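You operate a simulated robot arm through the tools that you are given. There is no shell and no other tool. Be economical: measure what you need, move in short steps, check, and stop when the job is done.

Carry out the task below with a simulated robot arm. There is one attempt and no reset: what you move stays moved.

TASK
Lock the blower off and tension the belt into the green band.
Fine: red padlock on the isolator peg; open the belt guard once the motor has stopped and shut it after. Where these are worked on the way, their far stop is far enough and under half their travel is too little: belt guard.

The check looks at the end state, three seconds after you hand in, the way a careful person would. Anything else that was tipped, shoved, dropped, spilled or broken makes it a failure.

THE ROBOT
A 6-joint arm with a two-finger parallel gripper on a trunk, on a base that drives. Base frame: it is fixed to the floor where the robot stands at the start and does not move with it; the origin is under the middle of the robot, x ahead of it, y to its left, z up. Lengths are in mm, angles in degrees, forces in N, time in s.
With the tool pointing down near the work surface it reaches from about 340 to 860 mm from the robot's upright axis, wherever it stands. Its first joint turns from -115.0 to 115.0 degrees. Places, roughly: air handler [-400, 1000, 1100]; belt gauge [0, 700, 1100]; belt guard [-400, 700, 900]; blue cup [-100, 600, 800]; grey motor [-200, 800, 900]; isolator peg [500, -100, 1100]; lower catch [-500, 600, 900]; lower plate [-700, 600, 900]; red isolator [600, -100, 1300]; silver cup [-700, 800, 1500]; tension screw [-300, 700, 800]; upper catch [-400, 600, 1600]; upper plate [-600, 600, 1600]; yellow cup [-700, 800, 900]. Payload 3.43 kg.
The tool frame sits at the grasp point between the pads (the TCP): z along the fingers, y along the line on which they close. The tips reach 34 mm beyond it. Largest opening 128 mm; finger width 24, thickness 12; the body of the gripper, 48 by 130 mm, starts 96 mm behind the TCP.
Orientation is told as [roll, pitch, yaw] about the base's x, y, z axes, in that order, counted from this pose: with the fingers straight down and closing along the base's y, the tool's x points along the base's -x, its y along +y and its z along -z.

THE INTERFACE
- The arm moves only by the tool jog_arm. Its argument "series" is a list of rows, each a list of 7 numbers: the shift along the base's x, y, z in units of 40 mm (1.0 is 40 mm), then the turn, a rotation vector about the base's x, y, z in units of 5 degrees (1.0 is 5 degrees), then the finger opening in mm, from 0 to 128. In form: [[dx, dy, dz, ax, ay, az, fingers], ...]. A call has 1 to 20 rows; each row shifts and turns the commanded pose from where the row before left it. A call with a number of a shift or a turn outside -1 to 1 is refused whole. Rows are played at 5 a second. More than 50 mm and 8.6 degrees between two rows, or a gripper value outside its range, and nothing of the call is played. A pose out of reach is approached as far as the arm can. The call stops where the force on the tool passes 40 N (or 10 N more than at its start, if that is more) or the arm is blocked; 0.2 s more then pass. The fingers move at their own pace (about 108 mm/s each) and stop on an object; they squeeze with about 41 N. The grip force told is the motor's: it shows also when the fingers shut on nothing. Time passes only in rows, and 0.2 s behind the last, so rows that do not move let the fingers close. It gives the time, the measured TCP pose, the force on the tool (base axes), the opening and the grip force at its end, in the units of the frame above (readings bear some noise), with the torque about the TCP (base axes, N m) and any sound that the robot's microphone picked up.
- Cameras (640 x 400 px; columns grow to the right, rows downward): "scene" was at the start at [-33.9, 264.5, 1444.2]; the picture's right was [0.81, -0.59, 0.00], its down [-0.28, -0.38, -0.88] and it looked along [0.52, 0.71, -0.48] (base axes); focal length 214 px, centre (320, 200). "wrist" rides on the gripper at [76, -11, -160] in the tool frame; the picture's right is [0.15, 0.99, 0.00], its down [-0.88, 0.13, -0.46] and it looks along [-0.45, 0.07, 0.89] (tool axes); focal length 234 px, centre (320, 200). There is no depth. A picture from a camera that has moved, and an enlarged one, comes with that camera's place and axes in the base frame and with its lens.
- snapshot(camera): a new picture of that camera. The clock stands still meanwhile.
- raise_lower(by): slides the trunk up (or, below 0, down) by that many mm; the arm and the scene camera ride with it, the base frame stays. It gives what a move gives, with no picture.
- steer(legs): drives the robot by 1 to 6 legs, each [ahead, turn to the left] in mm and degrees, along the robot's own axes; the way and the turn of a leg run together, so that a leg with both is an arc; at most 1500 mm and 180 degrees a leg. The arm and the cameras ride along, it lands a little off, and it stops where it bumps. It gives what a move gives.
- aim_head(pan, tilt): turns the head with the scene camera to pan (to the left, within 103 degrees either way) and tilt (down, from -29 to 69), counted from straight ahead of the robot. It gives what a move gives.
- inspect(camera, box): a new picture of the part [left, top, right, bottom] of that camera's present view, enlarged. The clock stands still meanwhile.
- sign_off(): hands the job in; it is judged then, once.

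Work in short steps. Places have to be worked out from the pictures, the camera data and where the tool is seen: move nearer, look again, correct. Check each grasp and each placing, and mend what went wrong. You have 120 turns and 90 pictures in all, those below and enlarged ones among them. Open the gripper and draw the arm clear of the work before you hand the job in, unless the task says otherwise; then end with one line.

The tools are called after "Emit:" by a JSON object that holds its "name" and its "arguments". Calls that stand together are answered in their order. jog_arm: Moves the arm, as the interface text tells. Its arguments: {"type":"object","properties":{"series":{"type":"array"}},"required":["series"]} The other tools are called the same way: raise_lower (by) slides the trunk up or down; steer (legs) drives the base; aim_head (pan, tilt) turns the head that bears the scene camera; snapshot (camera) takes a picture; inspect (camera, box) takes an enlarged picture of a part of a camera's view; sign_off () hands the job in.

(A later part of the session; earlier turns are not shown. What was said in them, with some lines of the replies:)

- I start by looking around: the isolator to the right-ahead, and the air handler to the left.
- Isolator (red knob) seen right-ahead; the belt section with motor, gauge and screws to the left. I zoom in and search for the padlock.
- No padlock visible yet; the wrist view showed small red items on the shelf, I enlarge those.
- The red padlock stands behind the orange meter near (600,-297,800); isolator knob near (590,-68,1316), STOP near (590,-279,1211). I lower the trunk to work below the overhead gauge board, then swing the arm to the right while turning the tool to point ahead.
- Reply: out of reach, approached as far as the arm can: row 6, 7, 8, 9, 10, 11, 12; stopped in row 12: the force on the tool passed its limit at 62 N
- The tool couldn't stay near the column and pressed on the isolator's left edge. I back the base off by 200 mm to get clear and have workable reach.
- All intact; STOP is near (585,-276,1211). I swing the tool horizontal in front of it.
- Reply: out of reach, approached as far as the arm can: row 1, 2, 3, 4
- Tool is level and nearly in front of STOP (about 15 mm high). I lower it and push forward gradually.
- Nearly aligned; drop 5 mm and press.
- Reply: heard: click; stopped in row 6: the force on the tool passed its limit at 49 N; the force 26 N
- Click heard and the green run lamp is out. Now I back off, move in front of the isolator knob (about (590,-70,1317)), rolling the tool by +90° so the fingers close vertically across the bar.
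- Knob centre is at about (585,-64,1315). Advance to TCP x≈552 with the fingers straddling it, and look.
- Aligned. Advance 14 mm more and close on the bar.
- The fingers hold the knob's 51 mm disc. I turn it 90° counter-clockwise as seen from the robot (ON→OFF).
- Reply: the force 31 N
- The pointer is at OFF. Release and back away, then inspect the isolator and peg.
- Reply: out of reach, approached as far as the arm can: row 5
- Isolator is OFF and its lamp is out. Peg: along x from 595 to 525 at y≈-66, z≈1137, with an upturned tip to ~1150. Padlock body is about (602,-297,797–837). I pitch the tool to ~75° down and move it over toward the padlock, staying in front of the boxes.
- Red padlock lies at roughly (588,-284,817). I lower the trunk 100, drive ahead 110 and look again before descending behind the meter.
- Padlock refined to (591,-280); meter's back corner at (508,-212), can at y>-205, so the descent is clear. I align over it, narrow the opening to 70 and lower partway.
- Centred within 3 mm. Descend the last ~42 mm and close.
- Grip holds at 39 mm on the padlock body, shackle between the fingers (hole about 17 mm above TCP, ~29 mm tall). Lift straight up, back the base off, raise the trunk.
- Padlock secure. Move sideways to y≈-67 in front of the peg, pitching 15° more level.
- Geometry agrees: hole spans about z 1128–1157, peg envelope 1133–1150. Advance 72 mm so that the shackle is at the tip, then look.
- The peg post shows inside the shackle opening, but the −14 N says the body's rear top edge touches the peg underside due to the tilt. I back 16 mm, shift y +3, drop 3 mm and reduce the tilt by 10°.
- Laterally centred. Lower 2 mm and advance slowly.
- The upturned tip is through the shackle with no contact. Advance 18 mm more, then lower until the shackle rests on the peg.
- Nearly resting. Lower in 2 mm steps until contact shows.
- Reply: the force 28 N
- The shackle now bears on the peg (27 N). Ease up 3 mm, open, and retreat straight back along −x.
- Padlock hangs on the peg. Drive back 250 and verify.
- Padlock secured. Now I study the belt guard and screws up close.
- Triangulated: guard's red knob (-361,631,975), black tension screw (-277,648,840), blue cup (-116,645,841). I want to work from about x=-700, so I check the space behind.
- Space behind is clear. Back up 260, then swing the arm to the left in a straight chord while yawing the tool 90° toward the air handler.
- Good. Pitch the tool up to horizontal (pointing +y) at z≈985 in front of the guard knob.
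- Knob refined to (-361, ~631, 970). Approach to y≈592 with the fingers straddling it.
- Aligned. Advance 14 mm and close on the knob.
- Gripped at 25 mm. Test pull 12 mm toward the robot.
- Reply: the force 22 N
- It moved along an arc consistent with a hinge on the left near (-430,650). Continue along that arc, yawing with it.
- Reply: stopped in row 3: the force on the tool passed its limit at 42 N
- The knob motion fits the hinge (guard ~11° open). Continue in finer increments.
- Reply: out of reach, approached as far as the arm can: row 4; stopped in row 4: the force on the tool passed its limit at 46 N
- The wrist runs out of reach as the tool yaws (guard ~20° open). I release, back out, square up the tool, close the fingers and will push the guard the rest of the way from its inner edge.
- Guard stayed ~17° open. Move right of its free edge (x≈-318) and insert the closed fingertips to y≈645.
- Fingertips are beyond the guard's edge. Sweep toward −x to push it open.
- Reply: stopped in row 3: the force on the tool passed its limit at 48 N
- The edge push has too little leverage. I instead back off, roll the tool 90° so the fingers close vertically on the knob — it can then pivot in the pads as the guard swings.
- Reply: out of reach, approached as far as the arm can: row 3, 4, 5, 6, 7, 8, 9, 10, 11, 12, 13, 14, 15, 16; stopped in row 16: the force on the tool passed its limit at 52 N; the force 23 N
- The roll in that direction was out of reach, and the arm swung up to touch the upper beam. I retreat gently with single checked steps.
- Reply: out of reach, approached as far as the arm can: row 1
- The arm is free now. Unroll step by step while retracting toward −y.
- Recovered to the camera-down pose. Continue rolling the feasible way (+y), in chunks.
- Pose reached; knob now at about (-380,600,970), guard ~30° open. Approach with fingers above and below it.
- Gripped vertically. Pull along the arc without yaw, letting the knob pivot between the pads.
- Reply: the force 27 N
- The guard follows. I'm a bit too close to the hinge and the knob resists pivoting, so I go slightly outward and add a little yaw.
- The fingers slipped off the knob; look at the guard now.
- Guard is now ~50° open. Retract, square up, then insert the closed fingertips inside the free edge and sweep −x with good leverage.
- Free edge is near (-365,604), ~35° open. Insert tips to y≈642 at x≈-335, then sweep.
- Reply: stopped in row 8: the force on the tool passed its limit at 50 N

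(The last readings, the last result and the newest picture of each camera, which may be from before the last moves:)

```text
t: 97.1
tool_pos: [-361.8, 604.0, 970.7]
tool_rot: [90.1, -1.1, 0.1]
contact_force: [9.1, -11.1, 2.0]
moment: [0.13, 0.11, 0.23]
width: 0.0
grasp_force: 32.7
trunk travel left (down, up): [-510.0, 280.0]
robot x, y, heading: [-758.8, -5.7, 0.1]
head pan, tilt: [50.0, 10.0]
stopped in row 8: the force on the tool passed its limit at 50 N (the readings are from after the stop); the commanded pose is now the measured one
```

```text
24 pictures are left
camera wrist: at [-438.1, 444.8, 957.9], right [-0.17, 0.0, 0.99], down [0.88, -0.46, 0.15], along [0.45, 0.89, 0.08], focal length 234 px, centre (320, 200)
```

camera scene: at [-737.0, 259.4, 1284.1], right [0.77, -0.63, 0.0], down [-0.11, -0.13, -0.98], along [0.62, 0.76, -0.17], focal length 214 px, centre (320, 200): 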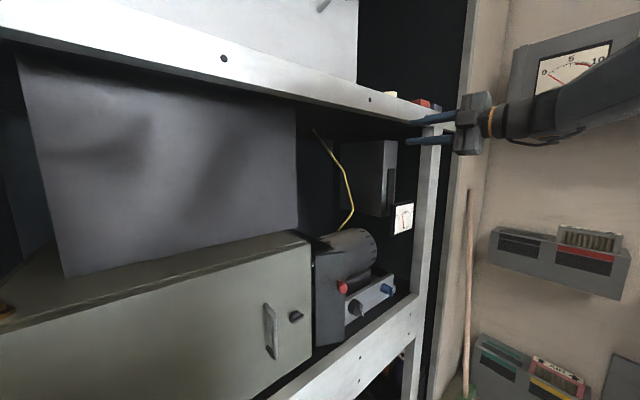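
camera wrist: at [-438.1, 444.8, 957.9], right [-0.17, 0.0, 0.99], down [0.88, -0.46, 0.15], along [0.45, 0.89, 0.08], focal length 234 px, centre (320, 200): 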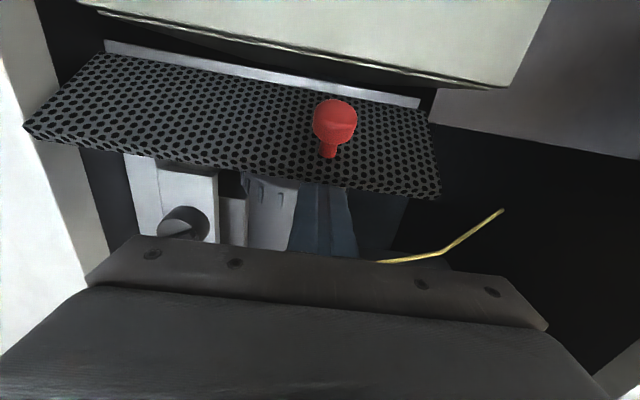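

The finger is behind the guard and moving it; the force is speed-related. Continue slower.

Emit:
{"name": "jog_arm", "arguments": {"series": [[-0.12, -0.05, 0, 0, 0, 0, 0], [-0.12, -0.05, 0, 0, 0, 0, 0], [-0.12, -0.05, 0, 0, 0, 0, 0], [-0.12, -0.05, 0, 0, 0, 0, 0], [-0.12, 0, 0, 0, 0, 0, 0], [-0.12, 0, 0, 0, 0, 0, 0], [-0.12, 0, 0, 0, 0, 0, 0], [-0.12, 0, 0, 0, 0, 0, 0]]}}

Emit:
{"name": "snapshot", "arguments": {"camera": "wrist"}}

```text
t: 97.7
tool_pos: [-369.1, 600.4, 970.2]
tool_rot: [90.2, -1.0, -0.6]
contact_force: [8.3, -13.2, 0.9]
moment: [0.12, 0.06, 0.25]
width: 0.0
grasp_force: 33.3
trunk travel left (down, up): [-510.0, 280.0]
robot x, y, heading: [-761.0, -3.9, -0.2]
head pan, tilt: [50.0, 10.0]
stopped in row 2: the force on the tool passed its limit at 43 N (the readings are from after the stop); the commanded pose is now the measured one
```

```text
23 pictures are left
camera wrist: at [-444.8, 441.3, 957.8], right [-0.17, 0.0, 0.99], down [0.87, -0.46, 0.15], along [0.46, 0.89, 0.08], focal length 234 px, centre (320, 200)
```

wrist: 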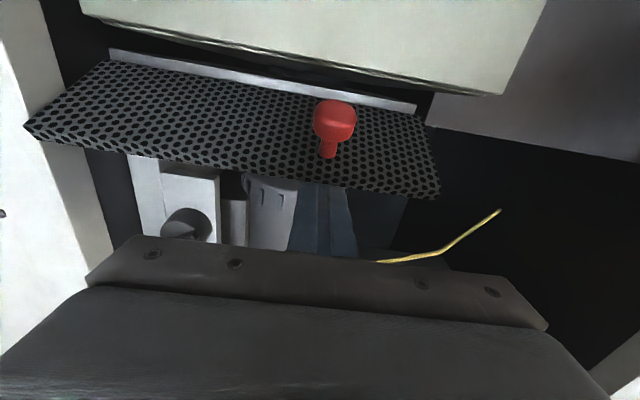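

The −y reaction suggests the tip may touch the belt/pulley behind. I withdraw ~16 mm in y and then sweep on.

Emit:
{"name": "jog_arm", "arguments": {"series": [[0.1, -0.2, 0, 0, 0, 0, 0], [0, -0.2, 0, 0, 0, 0, 0], [-0.12, 0, 0, 0, 0, 0, 0], [-0.12, 0, 0, 0, 0, 0, 0], [-0.12, 0, 0, 0, 0, 0, 0], [-0.12, 0, 0, 0, 0, 0, 0], [-0.12, 0, 0, 0, 0, 0, 0], [-0.12, 0, 0, 0, 0, 0, 0], [-0.12, 0, 0, 0, 0, 0, 0]]}}

Emit:
{"name": "snapshot", "arguments": {"camera": "wrist"}}

```text
t: 99.7
tool_pos: [-399.3, 584.2, 971.2]
tool_rot: [90.1, -1.1, -0.4]
contact_force: [-1.2, 0.3, -0.5]
moment: [0.0, 0.01, -0.01]
width: 0.0
grasp_force: 32.9
trunk travel left (down, up): [-510.0, 280.0]
robot x, y, heading: [-755.3, -6.9, -0.2]
head pan, tilt: [50.0, 10.0]
```

```text
22 pictures are left
camera wrist: at [-475.7, 425.1, 958.0], right [-0.17, 0.0, 0.99], down [0.88, -0.46, 0.15], along [0.45, 0.89, 0.08], focal length 234 px, centre (320, 200)
```

wrist: 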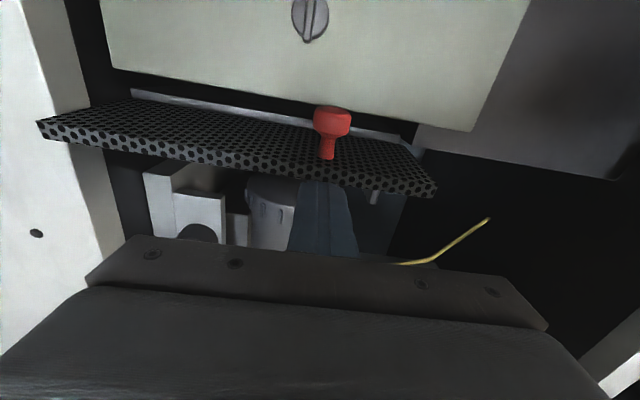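

Moving freely. Continue sweeping.

Emit:
{"name": "jog_arm", "arguments": {"series": [[-0.12, 0, 0, 0, 0, 0, 0], [-0.12, 0, 0, 0, 0, 0, 0], [-0.12, 0, 0, 0, 0, 0, 0], [-0.12, 0, 0, 0, 0, 0, 0], [-0.12, 0, 0, 0, 0, 0, 0], [-0.12, 0, 0, 0, 0, 0, 0], [-0.12, 0, 0, 0, 0, 0, 0], [-0.12, 0, 0, 0, 0, 0, 0]]}}

Emit:
{"name": "snapshot", "arguments": {"camera": "wrist"}}

```text
t: 101.0
tool_pos: [-415.7, 584.6, 969.4]
tool_rot: [90.2, -1.0, -1.3]
contact_force: [10.1, 0.1, -3.9]
moment: [-0.09, -0.01, -0.38]
width: 0.0
grasp_force: 33.0
trunk travel left (down, up): [-510.0, 280.0]
robot x, y, heading: [-755.3, -3.9, -0.6]
head pan, tilt: [50.0, 10.0]
stopped in row 6: the force on the tool passed its limit at 46 N (the readings are from after the stop); the commanded pose is now the measured one
```

```text
21 pictures are left
camera wrist: at [-495.1, 426.9, 957.4], right [-0.17, 0.0, 0.99], down [0.87, -0.48, 0.15], along [0.47, 0.88, 0.08], focal length 234 px, centre (320, 200)
```

wrist: 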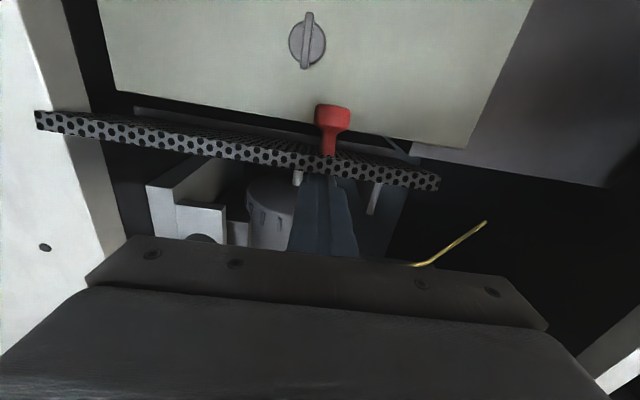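

Force arises purely along x now — likely the far stop (~85–90°). One more gentle push to confirm.

Emit:
{"name": "jog_arm", "arguments": {"series": [[-0.06, 0, 0, 0, 0, 0, 0], [-0.06, 0, 0, 0, 0, 0, 0], [-0.06, 0, 0, 0, 0, 0, 0], [-0.06, 0, 0, 0, 0, 0, 0]]}}

```text
t: 101.8
tool_pos: [-416.3, 582.6, 970.3]
tool_rot: [90.2, -1.0, -1.9]
contact_force: [9.4, -0.3, -2.8]
moment: [-0.02, -0.02, -0.35]
width: 0.0
grasp_force: 33.0
trunk travel left (down, up): [-510.0, 280.0]
robot x, y, heading: [-757.1, -7.9, -0.4]
head pan, tilt: [50.0, 10.0]
stopped in row 3: the force on the tool passed its limit at 44 N (the readings are from after the stop); the commanded pose is now the measured one
```

Far stop confirmed. Withdraw, and unroll to the camera-down pose heading for the tension screw at (-277,648,840).

Emit:
{"name": "jog_arm", "arguments": {"series": [[0.2, -0.4, 0, 0, 0, 0, 0], [0.3, -0.7, 0, 0, 0, 0, 0], [0.5, -0.6, 0, 0, 0, 0, 0], [0.7, -0.4, 0, 0, 0, 0, 20]]}}

Emit:
{"name": "jog_arm", "arguments": {"series": [[0.25, 0, -0.3, 0, -1, 0, 60], [0.25, 0, -0.3, 0, -1, 0, 60], [0.25, 0, -0.3, 0, -1, 0, 60], [0.25, 0, -0.3, 0, -1, 0, 60], [0.25, 0, -0.3, 0, -1, 0, 60], [0.25, 0, -0.3, 0, -1, 0, 60]]}}

Emit:
{"name": "jog_arm", "arguments": {"series": [[0.05, 0, -0.15, 0, -1, 0, 60], [0.05, 0, -0.15, 0, -1, 0, 60], [0.05, 0, -0.15, 0, -1, 0, 60], [0.05, 0, -0.15, 0, -1, 0, 60], [0.05, 0, -0.15, 0, -1, 0, 60], [0.05, 0, -0.15, 0, -1, 0, 60]]}}

Emit:
{"name": "snapshot", "arguments": {"camera": "wrist"}}

```text
t: 102.8
tool_pos: [-351.3, 501.0, 968.6]
tool_rot: [90.3, -1.0, -1.7]
contact_force: [-0.1, 0.5, -0.5]
moment: [-0.01, -0.02, -0.01]
width: 20.1
grasp_force: 0.0
trunk travel left (down, up): [-510.0, 280.0]
robot x, y, heading: [-758.2, -7.3, -0.4]
head pan, tilt: [50.0, 10.0]
```

```text
t: 104.2
tool_pos: [-289.6, 500.6, 900.9]
tool_rot: [91.3, -31.0, -2.1]
contact_force: [0.4, -0.3, 0.0]
moment: [0.01, -0.04, 0.01]
width: 59.9
grasp_force: 0.0
trunk travel left (down, up): [-510.0, 280.0]
robot x, y, heading: [-758.1, -6.1, -0.5]
head pan, tilt: [50.0, 10.0]
```

```text
t: 105.6
tool_pos: [-276.6, 499.6, 862.5]
tool_rot: [93.3, -61.2, -3.6]
contact_force: [0.5, 0.0, -0.3]
moment: [0.01, -0.01, -0.03]
width: 60.1
grasp_force: 0.0
trunk travel left (down, up): [-510.0, 280.0]
robot x, y, heading: [-758.3, -9.1, -0.5]
head pan, tilt: [50.0, 10.0]
```

```text
20 pictures are left
camera wrist: at [-306.3, 342.8, 787.3], right [-0.94, 0.0, 0.35], down [0.31, -0.48, 0.82], along [0.17, 0.88, 0.45], focal length 234 px, centre (320, 200)
```

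wrist: 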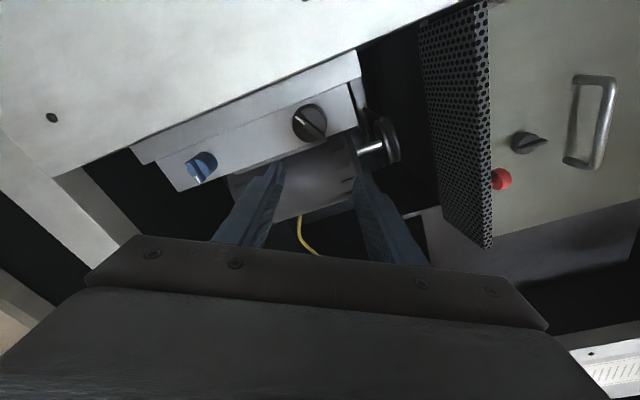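

Guard stands open (pulley visible). The black screw is at about (-275,645,836). Finish unrolling and move in front of it.

Emit:
{"name": "jog_arm", "arguments": {"series": [[0, 0, -0.1, 0, -1, 0, 64], [0, 0, -0.1, 0, -1, 0, 64], [0.02, 0.4, -0.1, 0, -1, 0, 64], [0.02, 0.5, -0.1, 0, -1, 0, 64], [0, 0.6, -0.1, 0, -1, 0, 64], [0, 0.7, -0.1, 0, -1, 0.3, 64]]}}

Emit:
{"name": "snapshot", "arguments": {"camera": "wrist"}}

```text
t: 107.0
tool_pos: [-277.7, 587.9, 841.2]
tool_rot: [-146.7, -87.9, -121.7]
contact_force: [-0.8, -0.2, -0.2]
moment: [-0.03, 0.01, 0.04]
width: 63.9
grasp_force: 0.1
trunk travel left (down, up): [-510.0, 280.0]
robot x, y, heading: [-759.6, -4.1, -0.4]
head pan, tilt: [50.0, 10.0]
```

```text
19 pictures are left
camera wrist: at [-260.1, 433.0, 761.1], right [-0.99, -0.03, -0.17], down [-0.13, -0.49, 0.86], along [-0.1, 0.87, 0.48], focal length 234 px, centre (320, 200)
```

wrist: 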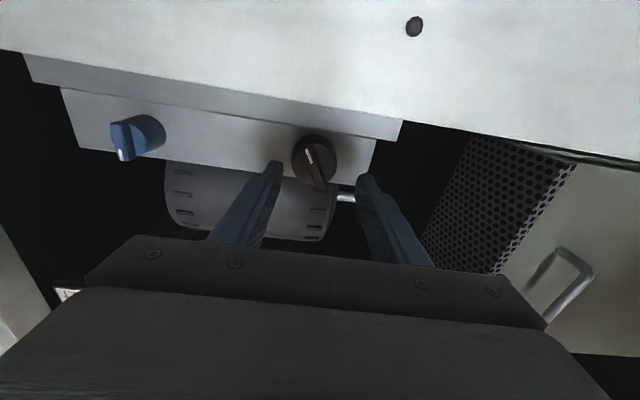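

Shift +5 x, −5 z, advance to y≈618 and close on the screw.

Emit:
{"name": "jog_arm", "arguments": {"series": [[0.12, 0.3, -0.12, 0, 0, 0, 64], [0, 0.25, 0, 0, 0, 0, 64], [0, 0.2, 0, 0, 0, 0, 64], [0, 0, 0, 0, 0, 0, 10], [0, 0, 0, 0, 0, 0, 0], [0, 0, 0, 0, 0, 0, 0]]}}

Emit:
{"name": "snapshot", "arguments": {"camera": "wrist"}}

```text
t: 108.4
tool_pos: [-271.4, 617.5, 834.3]
tool_rot: [-148.0, -88.1, -120.1]
contact_force: [-0.1, 3.8, 1.0]
moment: [0.09, 0.01, -0.11]
width: 43.6
grasp_force: 45.0
trunk travel left (down, up): [-510.0, 280.0]
robot x, y, heading: [-758.0, -4.2, -0.6]
head pan, tilt: [50.0, 10.0]
```

```text
18 pictures are left
camera wrist: at [-254.7, 461.6, 755.8], right [-0.99, -0.03, -0.16], down [-0.13, -0.49, 0.86], along [-0.1, 0.87, 0.48], focal length 234 px, centre (320, 200)
```

wrist: 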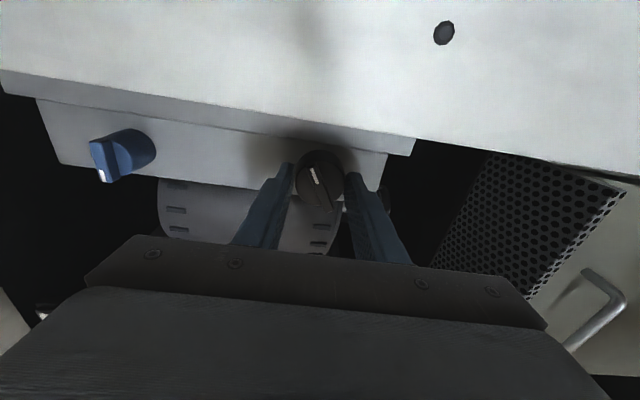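

Gripped the screw disc (43.6 mm). Check the gauge before turning.

Emit:
{"name": "inspect", "arguments": {"camera": "scene", "box": [370, 190, 450, 240]}}

```text
8.00 times, centred on (410, 215) of scene
camera zoom: at [-730.9, 259.1, 1284.2], right [0.76, -0.65, 0.0], down [-0.11, -0.13, -0.98], along [0.64, 0.75, -0.17], focal length 1716 px, centre (-400, 80)
```

zoom: 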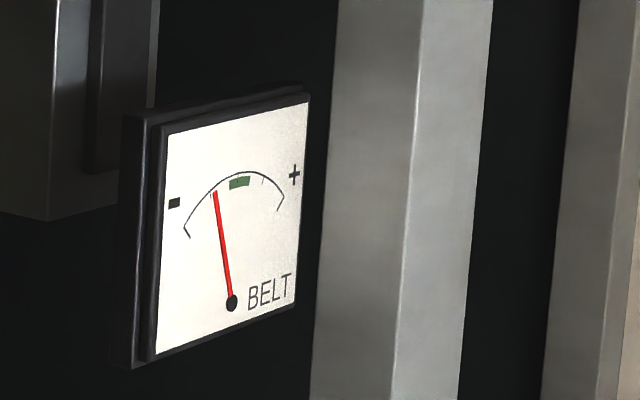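

The gauge is clearly readable: needle just left of the green band. Turn the screw clockwise 20° and re-read.

Emit:
{"name": "jog_arm", "arguments": {"series": [[0, 0, 0, 0, 1, 0, 0], [0, 0, 0, 0, 1, 0, 0], [0, 0, 0, 0, 1, 0, 0], [0, 0, 0, 0, 1, 0, 0]]}}

Emit:
{"name": "inspect", "arguments": {"camera": "scene", "box": [370, 190, 450, 240]}}

```text
t: 109.4
tool_pos: [-273.0, 617.0, 834.6]
tool_rot: [96.9, -70.8, -5.3]
contact_force: [-7.3, 6.6, 7.4]
moment: [0.46, 0.02, 0.31]
width: 44.0
grasp_force: 45.4
trunk travel left (down, up): [-510.0, 280.0]
robot x, y, heading: [-759.2, -3.9, -0.2]
head pan, tilt: [50.0, 10.0]
```

```text
8.00 times, centred on (410, 215) of scene
camera zoom: at [-731.7, 259.0, 1284.3], right [0.76, -0.65, 0.0], down [-0.11, -0.13, -0.98], along [0.64, 0.75, -0.17], focal length 1716 px, centre (-400, 80)
```

zoom: 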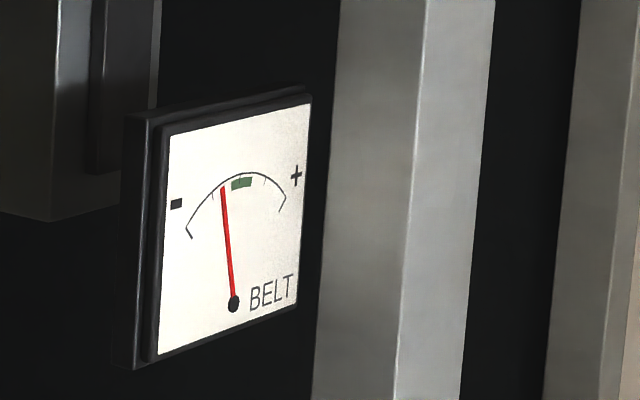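

Correct direction: 20° moved the needle ~6 px; the band centre is ~19 px further (~60°). Turn another 40°.

Emit:
{"name": "jog_arm", "arguments": {"series": [[0, 0, 0, 0, 1, 0, 0], [0, 0, 0, 0, 1, 0, 0], [0, 0, 0, 0, 1, 0, 0], [0, 0, 0, 0, 1, 0, 0], [0, 0, 0, 0, 1, 0, 0], [0, 0, 0, 0, 1, 0, 0], [0, 0, 0, 0, 1, 0, 0], [0, 0, 0, 0, 1, 0, 0]]}}

Emit:
{"name": "inspect", "arguments": {"camera": "scene", "box": [370, 190, 450, 240]}}

```text
t: 110.8
tool_pos: [-274.1, 618.4, 835.6]
tool_rot: [93.6, -41.5, -2.2]
contact_force: [-8.5, -11.4, 8.7]
moment: [0.27, -0.06, 0.76]
width: 43.8
grasp_force: 45.1
trunk travel left (down, up): [-510.0, 280.0]
robot x, y, heading: [-758.6, -7.0, -0.4]
head pan, tilt: [50.0, 10.0]
stopped in row 7: the force on the tool passed its limit at 41 N (the readings are from after the stop); the commanded pose is now the measured one
```

```text
8.00 times, centred on (410, 215) of scene
camera zoom: at [-732.3, 258.3, 1284.2], right [0.76, -0.65, 0.0], down [-0.11, -0.13, -0.98], along [0.64, 0.75, -0.17], focal length 1716 px, centre (-400, 80)
```

zoom: 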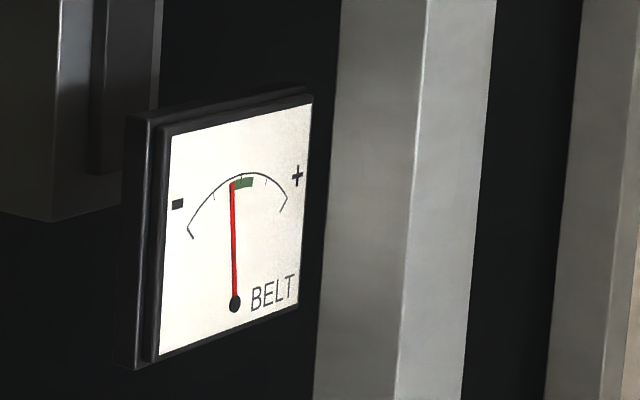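

Needle is at the band's left edge. Continue ~30° more, easing the slight off-centre.

Emit:
{"name": "jog_arm", "arguments": {"series": [[-0.03, 0, 0.03, 0, 0.5, 0, 0], [-0.01, 0, 0.01, 0, 1, 0, 0], [-0.01, 0, 0.01, 0, 1, 0, 0], [0, 0, 0, 0, 1, 0, 0], [0, 0, 0, 0, 1, 0, 0], [0, 0, 0, 0, 1, 0, 0]]}}

Emit:
{"name": "inspect", "arguments": {"camera": "scene", "box": [370, 190, 450, 240]}}

```text
t: 112.2
tool_pos: [-275.0, 618.2, 834.9]
tool_rot: [92.3, -13.8, -1.5]
contact_force: [-5.8, -7.9, -1.6]
moment: [0.08, -0.02, -0.31]
width: 43.9
grasp_force: 44.6
trunk travel left (down, up): [-510.0, 280.0]
robot x, y, heading: [-760.0, -6.3, -0.3]
head pan, tilt: [50.0, 10.0]
```

```text
8.00 times, centred on (410, 215) of scene
camera zoom: at [-731.8, 258.7, 1284.3], right [0.76, -0.65, 0.0], down [-0.11, -0.13, -0.98], along [0.64, 0.75, -0.17], focal length 1716 px, centre (-400, 80)
```

zoom: 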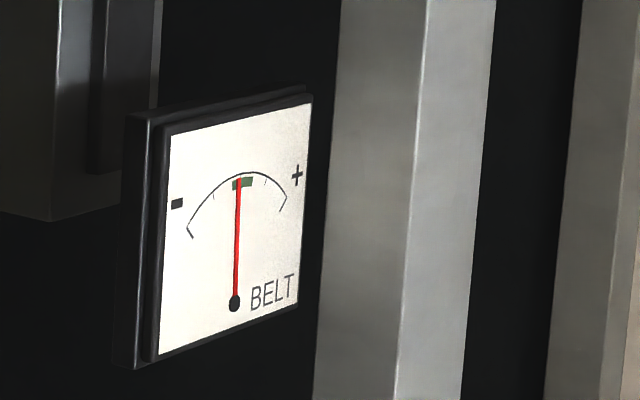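

Inside the band, slightly left of centre. 10° more, then release and back off.

Emit:
{"name": "jog_arm", "arguments": {"series": [[0, 0, 0, 0, 1, 0, 0], [0, 0, 0, 0, 1, 0, 0], [0, 0, 0, 0, 0, 0, 0], [0, 0, 0, 0, 0, 0, 60], [0, 0, 0, 0, 0, 0, 70], [0, -0.6, 0, 0, 0, 0, 70], [0, -0.8, 0, 0, 0, 0, 60], [0, -0.8, 0, 0, 0, 0, 20], [0, -0.5, 0, 0, 0, 0, 0]]}}

Emit:
{"name": "inspect", "arguments": {"camera": "scene", "box": [370, 190, 450, 240]}}

Emit:
{"name": "snapshot", "arguments": {"camera": "wrist"}}

```text
t: 114.2
tool_pos: [-273.6, 511.4, 835.4]
tool_rot: [92.1, -3.9, -1.5]
contact_force: [-0.3, 0.0, 0.2]
moment: [0.02, 0.0, -0.05]
width: 0.0
grasp_force: 32.7
trunk travel left (down, up): [-510.0, 280.0]
robot x, y, heading: [-761.8, -8.5, -0.3]
head pan, tilt: [50.0, 10.0]
```

```text
8.00 times, centred on (410, 215) of scene
camera zoom: at [-731.6, 259.1, 1284.2], right [0.76, -0.65, 0.0], down [-0.11, -0.13, -0.98], along [0.64, 0.75, -0.17], focal length 1716 px, centre (-400, 80)
```

zoom: 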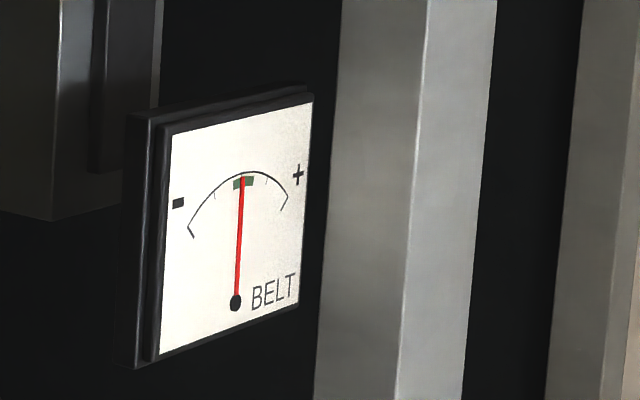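

```text
12 pictures are left
camera wrist: at [-352.8, 354.6, 813.4], right [-0.21, -0.03, 0.98], down [0.86, -0.48, 0.17], along [0.47, 0.87, 0.13], focal length 234 px, centre (320, 200)
```

wrist: 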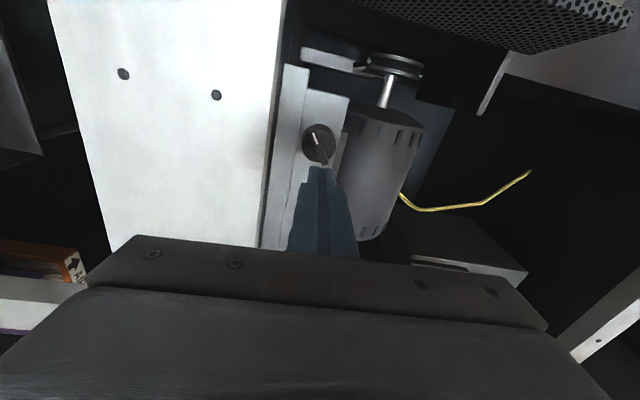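

Tension is centred in the green band. To shut the guard I reposition the base 110 mm back for reach; the tool (tips at y≈545) stays in front of the open guard's edge.

Emit:
{"name": "steer", "arguments": {"legs": [[-110, 0]]}}

Emit:
{"name": "jog_arm", "arguments": {"series": [[-0.6, -0.1, 0.5, 0, 0, 0, 0], [-0.7, 0, 0.5, 0, 0, 0, 0], [-0.6, 0, 0.5, 0, 0, 0, 0]]}}

Emit:
{"name": "snapshot", "arguments": {"camera": "wrist"}}

```text
t: 115.4
tool_pos: [-382.8, 510.6, 834.0]
tool_rot: [92.1, -3.9, -1.9]
contact_force: [0.9, -0.3, 0.5]
moment: [0.02, 0.01, 0.01]
width: 0.0
grasp_force: 33.1
trunk travel left (down, up): [-510.0, 280.0]
robot x, y, heading: [-869.2, -2.7, -0.5]
head pan, tilt: [50.0, 10.0]
```

```text
t: 116.2
tool_pos: [-455.5, 508.0, 896.3]
tool_rot: [92.1, -3.8, -1.9]
contact_force: [-0.9, -0.8, -0.1]
moment: [0.01, 0.0, 0.04]
width: 0.0
grasp_force: 33.0
trunk travel left (down, up): [-510.0, 280.0]
robot x, y, heading: [-869.6, -8.1, -0.3]
head pan, tilt: [50.0, 10.0]
```

```text
11 pictures are left
camera wrist: at [-534.6, 350.9, 873.8], right [-0.21, -0.03, 0.98], down [0.86, -0.49, 0.17], along [0.47, 0.87, 0.13], focal length 234 px, centre (320, 200)
```

wrist: 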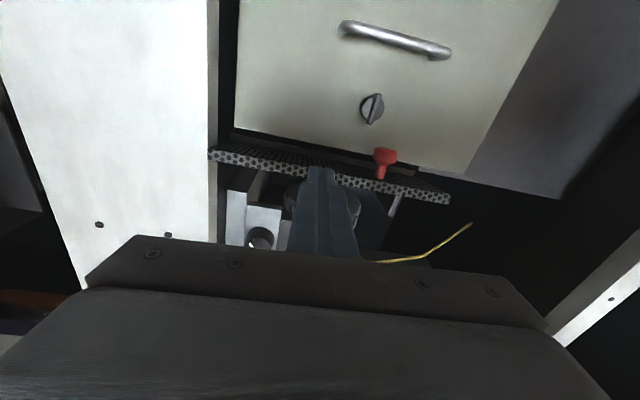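

The open guard's edge is near (-446,564). Move to x≈-480, insert tip to y≈590 on the outside, below the knob and catch.

Emit:
{"name": "jog_arm", "arguments": {"series": [[-0.6, 0, -0.1, 0, 0, 0, 0], [0, 0.6, 0, 0, 0, 0, 0], [0, 0.6, 0, 0, 0, 0, 0]]}}

Emit:
{"name": "snapshot", "arguments": {"camera": "wrist"}}

```text
t: 117.0
tool_pos: [-481.4, 553.5, 891.0]
tool_rot: [92.1, -3.9, -1.7]
contact_force: [0.7, -0.3, 0.7]
moment: [0.03, 0.01, -0.02]
width: 0.1
grasp_force: 32.7
trunk travel left (down, up): [-510.0, 280.0]
robot x, y, heading: [-863.7, -6.1, -0.5]
head pan, tilt: [50.0, 10.0]
```

```text
10 pictures are left
camera wrist: at [-560.9, 397.9, 869.5], right [-0.21, -0.03, 0.98], down [0.86, -0.49, 0.17], along [0.47, 0.87, 0.13], focal length 234 px, centre (320, 200)
```

wrist: 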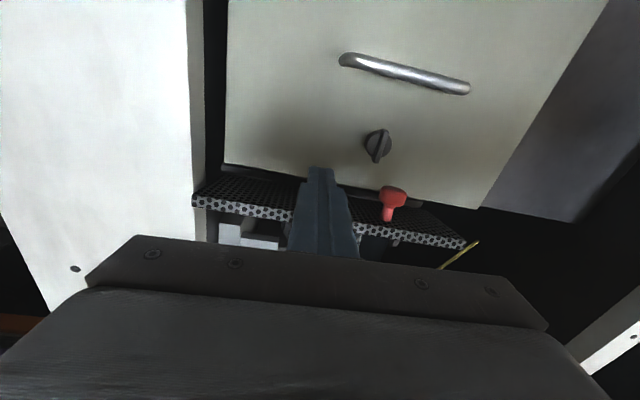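

The finger is on the outer side. Sweep +x slowly.

Emit:
{"name": "jog_arm", "arguments": {"series": [[0.15, 0, 0, 0, 0, 0, 0], [0.15, 0, 0, 0, 0, 0, 0], [0.15, 0, 0, 0, 0, 0, 0], [0.15, 0, 0, 0, 0, 0, 0], [0.15, 0, 0, 0, 0, 0, 0], [0.15, 0, 0, 0, 0, 0, 0], [0.15, 0, 0, 0, 0, 0, 0], [0.15, 0, 0, 0, 0, 0, 0], [0.15, 0, 0, 0, 0, 0, 0], [0.15, 0, 0, 0, 0, 0, 0], [0.15, 0, 0, 0, 0, 0, 0], [0.15, 0, 0, 0, 0, 0, 0], [0.15, 0, 0, 0, 0, 0, 0], [0.15, 0, 0, 0, 0, 0, 0]]}}

Emit:
{"name": "snapshot", "arguments": {"camera": "wrist"}}

```text
t: 120.0
tool_pos: [-397.5, 554.3, 891.0]
tool_rot: [92.1, -4.0, -1.8]
contact_force: [0.2, -1.0, -0.9]
moment: [-0.03, -0.03, 0.01]
width: 0.2
grasp_force: 33.0
trunk travel left (down, up): [-510.0, 280.0]
robot x, y, heading: [-866.7, -1.5, -0.5]
head pan, tilt: [50.0, 10.0]
```

```text
9 pictures are left
camera wrist: at [-477.4, 398.3, 869.1], right [-0.22, -0.03, 0.98], down [0.86, -0.49, 0.17], along [0.47, 0.87, 0.13], focal length 234 px, centre (320, 200)
```

wrist: 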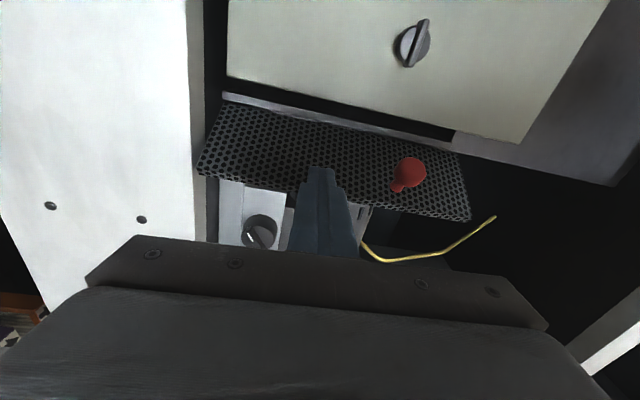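

Guard is about half shut. Now push +y/+x along to the closed position.

Emit:
{"name": "jog_arm", "arguments": {"series": [[0.1, 0.14, 0, 0, 0, 0, 0], [0.1, 0.14, 0, 0, 0, 0, 0], [0.1, 0.14, 0, 0, 0, 0, 0], [0.1, 0.14, 0, 0, 0, 0, 0], [0.1, 0.14, 0, 0, 0, 0, 0], [0.1, 0.14, 0, 0, 0, 0, 0], [0.1, 0.14, 0, 0, 0, 0, 0], [0, 0.14, 0, 0, 0, 0, 0], [0, 0.14, 0, 0, 0, 0, 0]]}}

Emit:
{"name": "snapshot", "arguments": {"camera": "wrist"}}

```text
t: 122.0
tool_pos: [-370.4, 604.3, 891.6]
tool_rot: [92.1, -4.0, -2.0]
contact_force: [0.1, 0.5, -0.7]
moment: [-0.01, 0.0, 0.02]
width: 0.1
grasp_force: 32.8
trunk travel left (down, up): [-510.0, 280.0]
robot x, y, heading: [-872.0, -8.9, -0.4]
head pan, tilt: [50.0, 10.0]
```

```text
8 pictures are left
camera wrist: at [-451.0, 448.3, 869.8], right [-0.22, -0.03, 0.98], down [0.86, -0.49, 0.17], along [0.47, 0.87, 0.13], focal length 234 px, centre (320, 200)
```

wrist: 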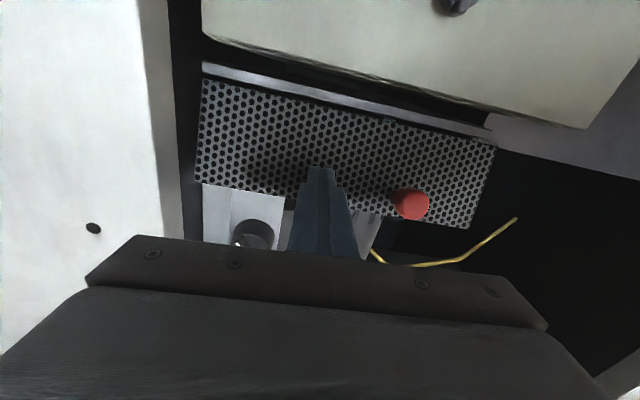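

Nearly shut; keep pushing +y until it seats.

Emit:
{"name": "jog_arm", "arguments": {"series": [[0, 0.1, 0, 0, 0, 0, 0], [0, 0.1, 0, 0, 0, 0, 0], [0, 0.08, 0, 0, 0, 0, 0], [0, 0.08, 0, 0, 0, 0, 0], [0, 0.08, 0, 0, 0, 0, 0], [0, 0.08, 0, 0, 0, 0, 0], [0, 0.08, 0, 0, 0, 0, 0], [0, 0.08, 0, 0, 0, 0, 0]]}}

Emit:
{"name": "snapshot", "arguments": {"camera": "wrist"}}

```text
t: 123.6
tool_pos: [-369.3, 624.6, 890.7]
tool_rot: [92.1, -3.8, -1.9]
contact_force: [-7.5, -10.4, 6.8]
moment: [0.16, 0.11, 0.34]
width: 0.0
grasp_force: 32.6
trunk travel left (down, up): [-510.0, 280.0]
robot x, y, heading: [-868.4, -6.0, -0.6]
head pan, tilt: [50.0, 10.0]
stopped in row 8: the force on the tool passed its limit at 49 N (the readings are from after the stop); the commanded pose is now the measured one
```

```text
7 pictures are left
camera wrist: at [-449.6, 467.8, 869.1], right [-0.21, -0.03, 0.98], down [0.86, -0.49, 0.17], along [0.47, 0.87, 0.13], focal length 234 px, centre (320, 200)
```

wrist: 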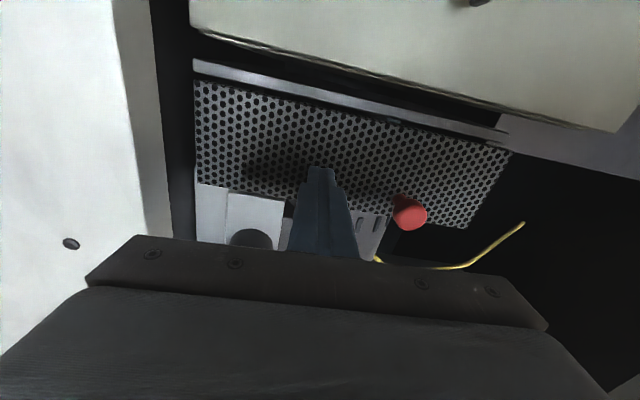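

Firm stop at 49 N. Withdraw and check the guard and gauge.

Emit:
{"name": "jog_arm", "arguments": {"series": [[0, -0.6, 0, 0, 0, 0, 0], [0, -0.8, 0, 0, 0, 0, 0], [0.3, -0.8, 0, 0, 0, 0, 20], [0.5, -0.5, 0.3, 0, 0, 0, 40], [0.8, -0.5, 0.3, 0, 0, 0, 60]]}}

Emit:
{"name": "snapshot", "arguments": {"camera": "wrist"}}

Emit:
{"name": "inspect", "arguments": {"camera": "scene", "box": [280, 170, 480, 350]}}

```text
t: 124.8
tool_pos: [-302.6, 497.6, 912.8]
tool_rot: [91.8, -3.8, -1.8]
contact_force: [-0.1, 0.3, -0.2]
moment: [-0.01, -0.01, -0.03]
width: 60.0
grasp_force: 0.1
trunk travel left (down, up): [-510.0, 280.0]
robot x, y, heading: [-864.4, -6.3, -0.5]
head pan, tilt: [50.0, 10.0]
```

```text
6 pictures are left
camera wrist: at [-382.9, 342.1, 891.9], right [-0.21, -0.03, 0.98], down [0.86, -0.49, 0.17], along [0.47, 0.87, 0.13], focal length 234 px, centre (320, 200)
```

wrist: 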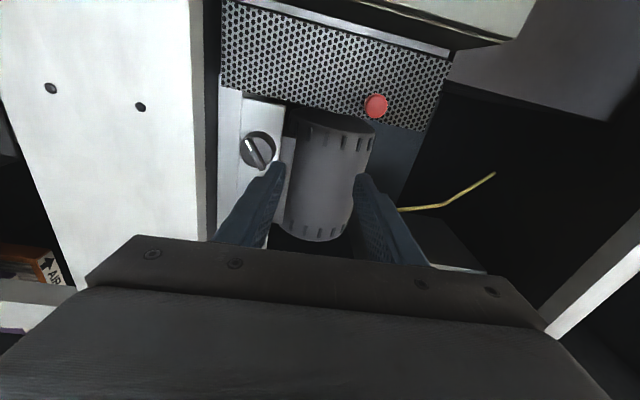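

```text
2.22 times, centred on (380, 260) of scene
camera zoom: at [-840.9, 259.9, 1284.2], right [0.76, -0.65, 0.0], down [-0.11, -0.13, -0.98], along [0.64, 0.75, -0.17], focal length 477 px, centre (187, 67)
```

zoom: 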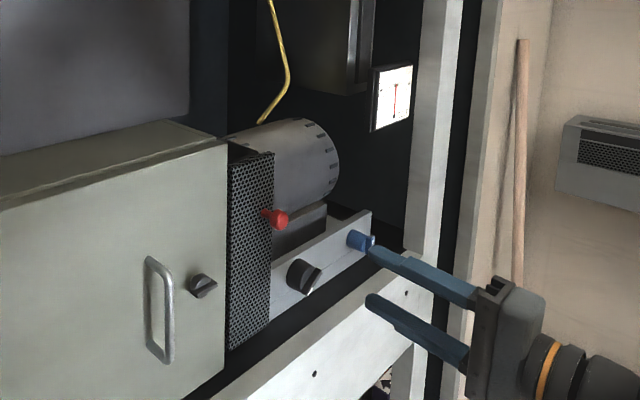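

The guard looks shut. To be sure it's fully seated, I press once more near its free edge.

Emit:
{"name": "jog_arm", "arguments": {"series": [[-0.7, 0, 0, 0, 0, 0, 20], [-0.7, 0.6, 0, 0, 0, 0, 0], [0, 0.8, 0, 0, 0, 0, 0], [0, 0.8, 0, 0, 0, 0, 0], [0, 0.6, 0, 0, 0, 0, 0]]}}

Emit:
{"name": "jog_arm", "arguments": {"series": [[0, 0.1, 0, 0, 0, 0, 0], [0, 0.08, 0, 0, 0, 0, 0], [0, 0.08, 0, 0, 0, 0, 0], [0, 0.08, 0, 0, 0, 0, 0], [0, 0.08, 0, 0, 0, 0, 0], [0, 0.08, 0, 0, 0, 0, 0]]}}

```text
t: 126.0
tool_pos: [-362.2, 609.5, 913.6]
tool_rot: [91.9, -3.7, -1.9]
contact_force: [-0.3, -0.3, -0.5]
moment: [0.01, 0.01, 0.03]
width: 0.0
grasp_force: 33.3
trunk travel left (down, up): [-510.0, 280.0]
robot x, y, heading: [-867.0, -7.9, -0.4]
head pan, tilt: [50.0, 10.0]
```

```text
t: 127.4
tool_pos: [-362.4, 623.2, 913.7]
tool_rot: [91.9, -3.8, -1.8]
contact_force: [-8.8, -11.9, 7.5]
moment: [0.16, 0.13, 0.35]
width: 0.0
grasp_force: 33.2
trunk travel left (down, up): [-510.0, 280.0]
robot x, y, heading: [-868.6, -4.1, -1.0]
head pan, tilt: [50.0, 10.0]
stopped in row 6: the force on the tool passed its limit at 49 N (the readings are from after the stop); the commanded pose is now the measured one
```

Same hard plane (y≈657) near the edge: the guard is seated. Withdraw with open fingers and do a final check of the gauge and padlock.

Emit:
{"name": "jog_arm", "arguments": {"series": [[0, -0.6, 0, 0, 0, 0, 0], [0, -0.8, 0, 0, 0, 0, 0], [0.3, -0.8, 0, 0, 0, 0, 30], [0.5, -0.5, 0.3, 0, 0, 0, 60], [0.8, -0.5, 0.3, 0, 0, 0, 60], [0.8, -0.5, 0.3, 0, 0, 0, 60]]}}

Emit:
{"name": "inspect", "arguments": {"camera": "scene", "box": [330, 160, 410, 240]}}

Emit:
{"name": "aim_head", "arguments": {"pan": 0, "tilt": 15}}

Emit:
{"name": "inspect", "arguments": {"camera": "scene", "box": [290, 100, 490, 260]}}

```text
t: 128.8
tool_pos: [-265.2, 477.5, 949.4]
tool_rot: [91.9, -3.7, -1.9]
contact_force: [0.2, 0.6, -0.1]
moment: [0.02, 0.02, -0.01]
width: 60.0
grasp_force: 0.0
trunk travel left (down, up): [-510.0, 280.0]
robot x, y, heading: [-864.6, -5.8, -0.6]
head pan, tilt: [50.0, 10.0]
```

```text
5.00 times, centred on (370, 200) of scene
camera zoom: at [-840.5, 259.8, 1284.2], right [0.76, -0.65, 0.0], down [-0.11, -0.13, -0.98], along [0.64, 0.75, -0.17], focal length 1072 px, centre (70, 200)
```

zoom: 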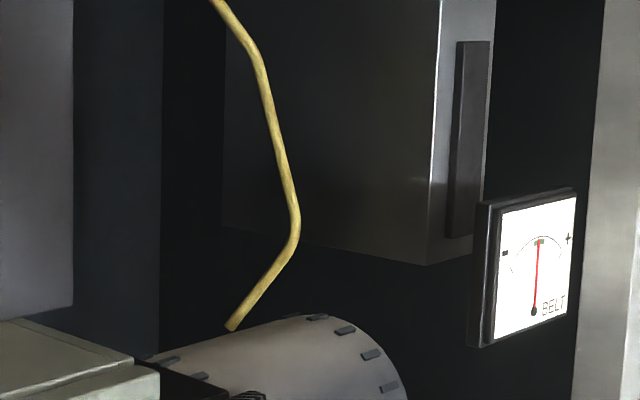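

```text
t: 130.0
tool_pos: [-265.3, 476.7, 949.2]
tool_rot: [91.9, -3.7, -1.9]
contact_force: [0.2, 0.6, 0.3]
moment: [-0.01, 0.02, -0.02]
width: 60.1
grasp_force: 0.1
trunk travel left (down, up): [-510.0, 280.0]
robot x, y, heading: [-865.6, -5.7, -0.7]
head pan, tilt: [0.0, 15.0]
```

```text
2.50 times, centred on (390, 180) of scene
camera zoom: at [-807.5, 188.0, 1276.1], right [-0.01, -1.0, 0.0], down [-0.26, 0.0, -0.97], along [0.97, -0.01, -0.26], focal length 536 px, centre (145, 250)
```

zoom: 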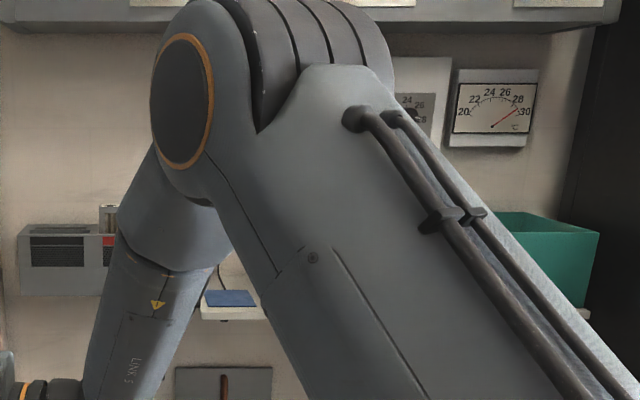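

The needle is in the green, the guard is seated, the arm is clear and the fingers are open. The padlock was confirmed hanging earlier, but the arm hides it from this view. Handing in.

Emit:
{"name": "sign_off", "arguments": {}}

```text
The job is handed in.
```

The blower is stopped, the isolator is at OFF with the red padlock on its peg, the belt is tensioned to the middle of the green band, and the belt guard was opened to its far stop and shut again. On the way, the arm pressed on the isolator box and touched the frame's upper beam; I saw nothing moved or damaged.
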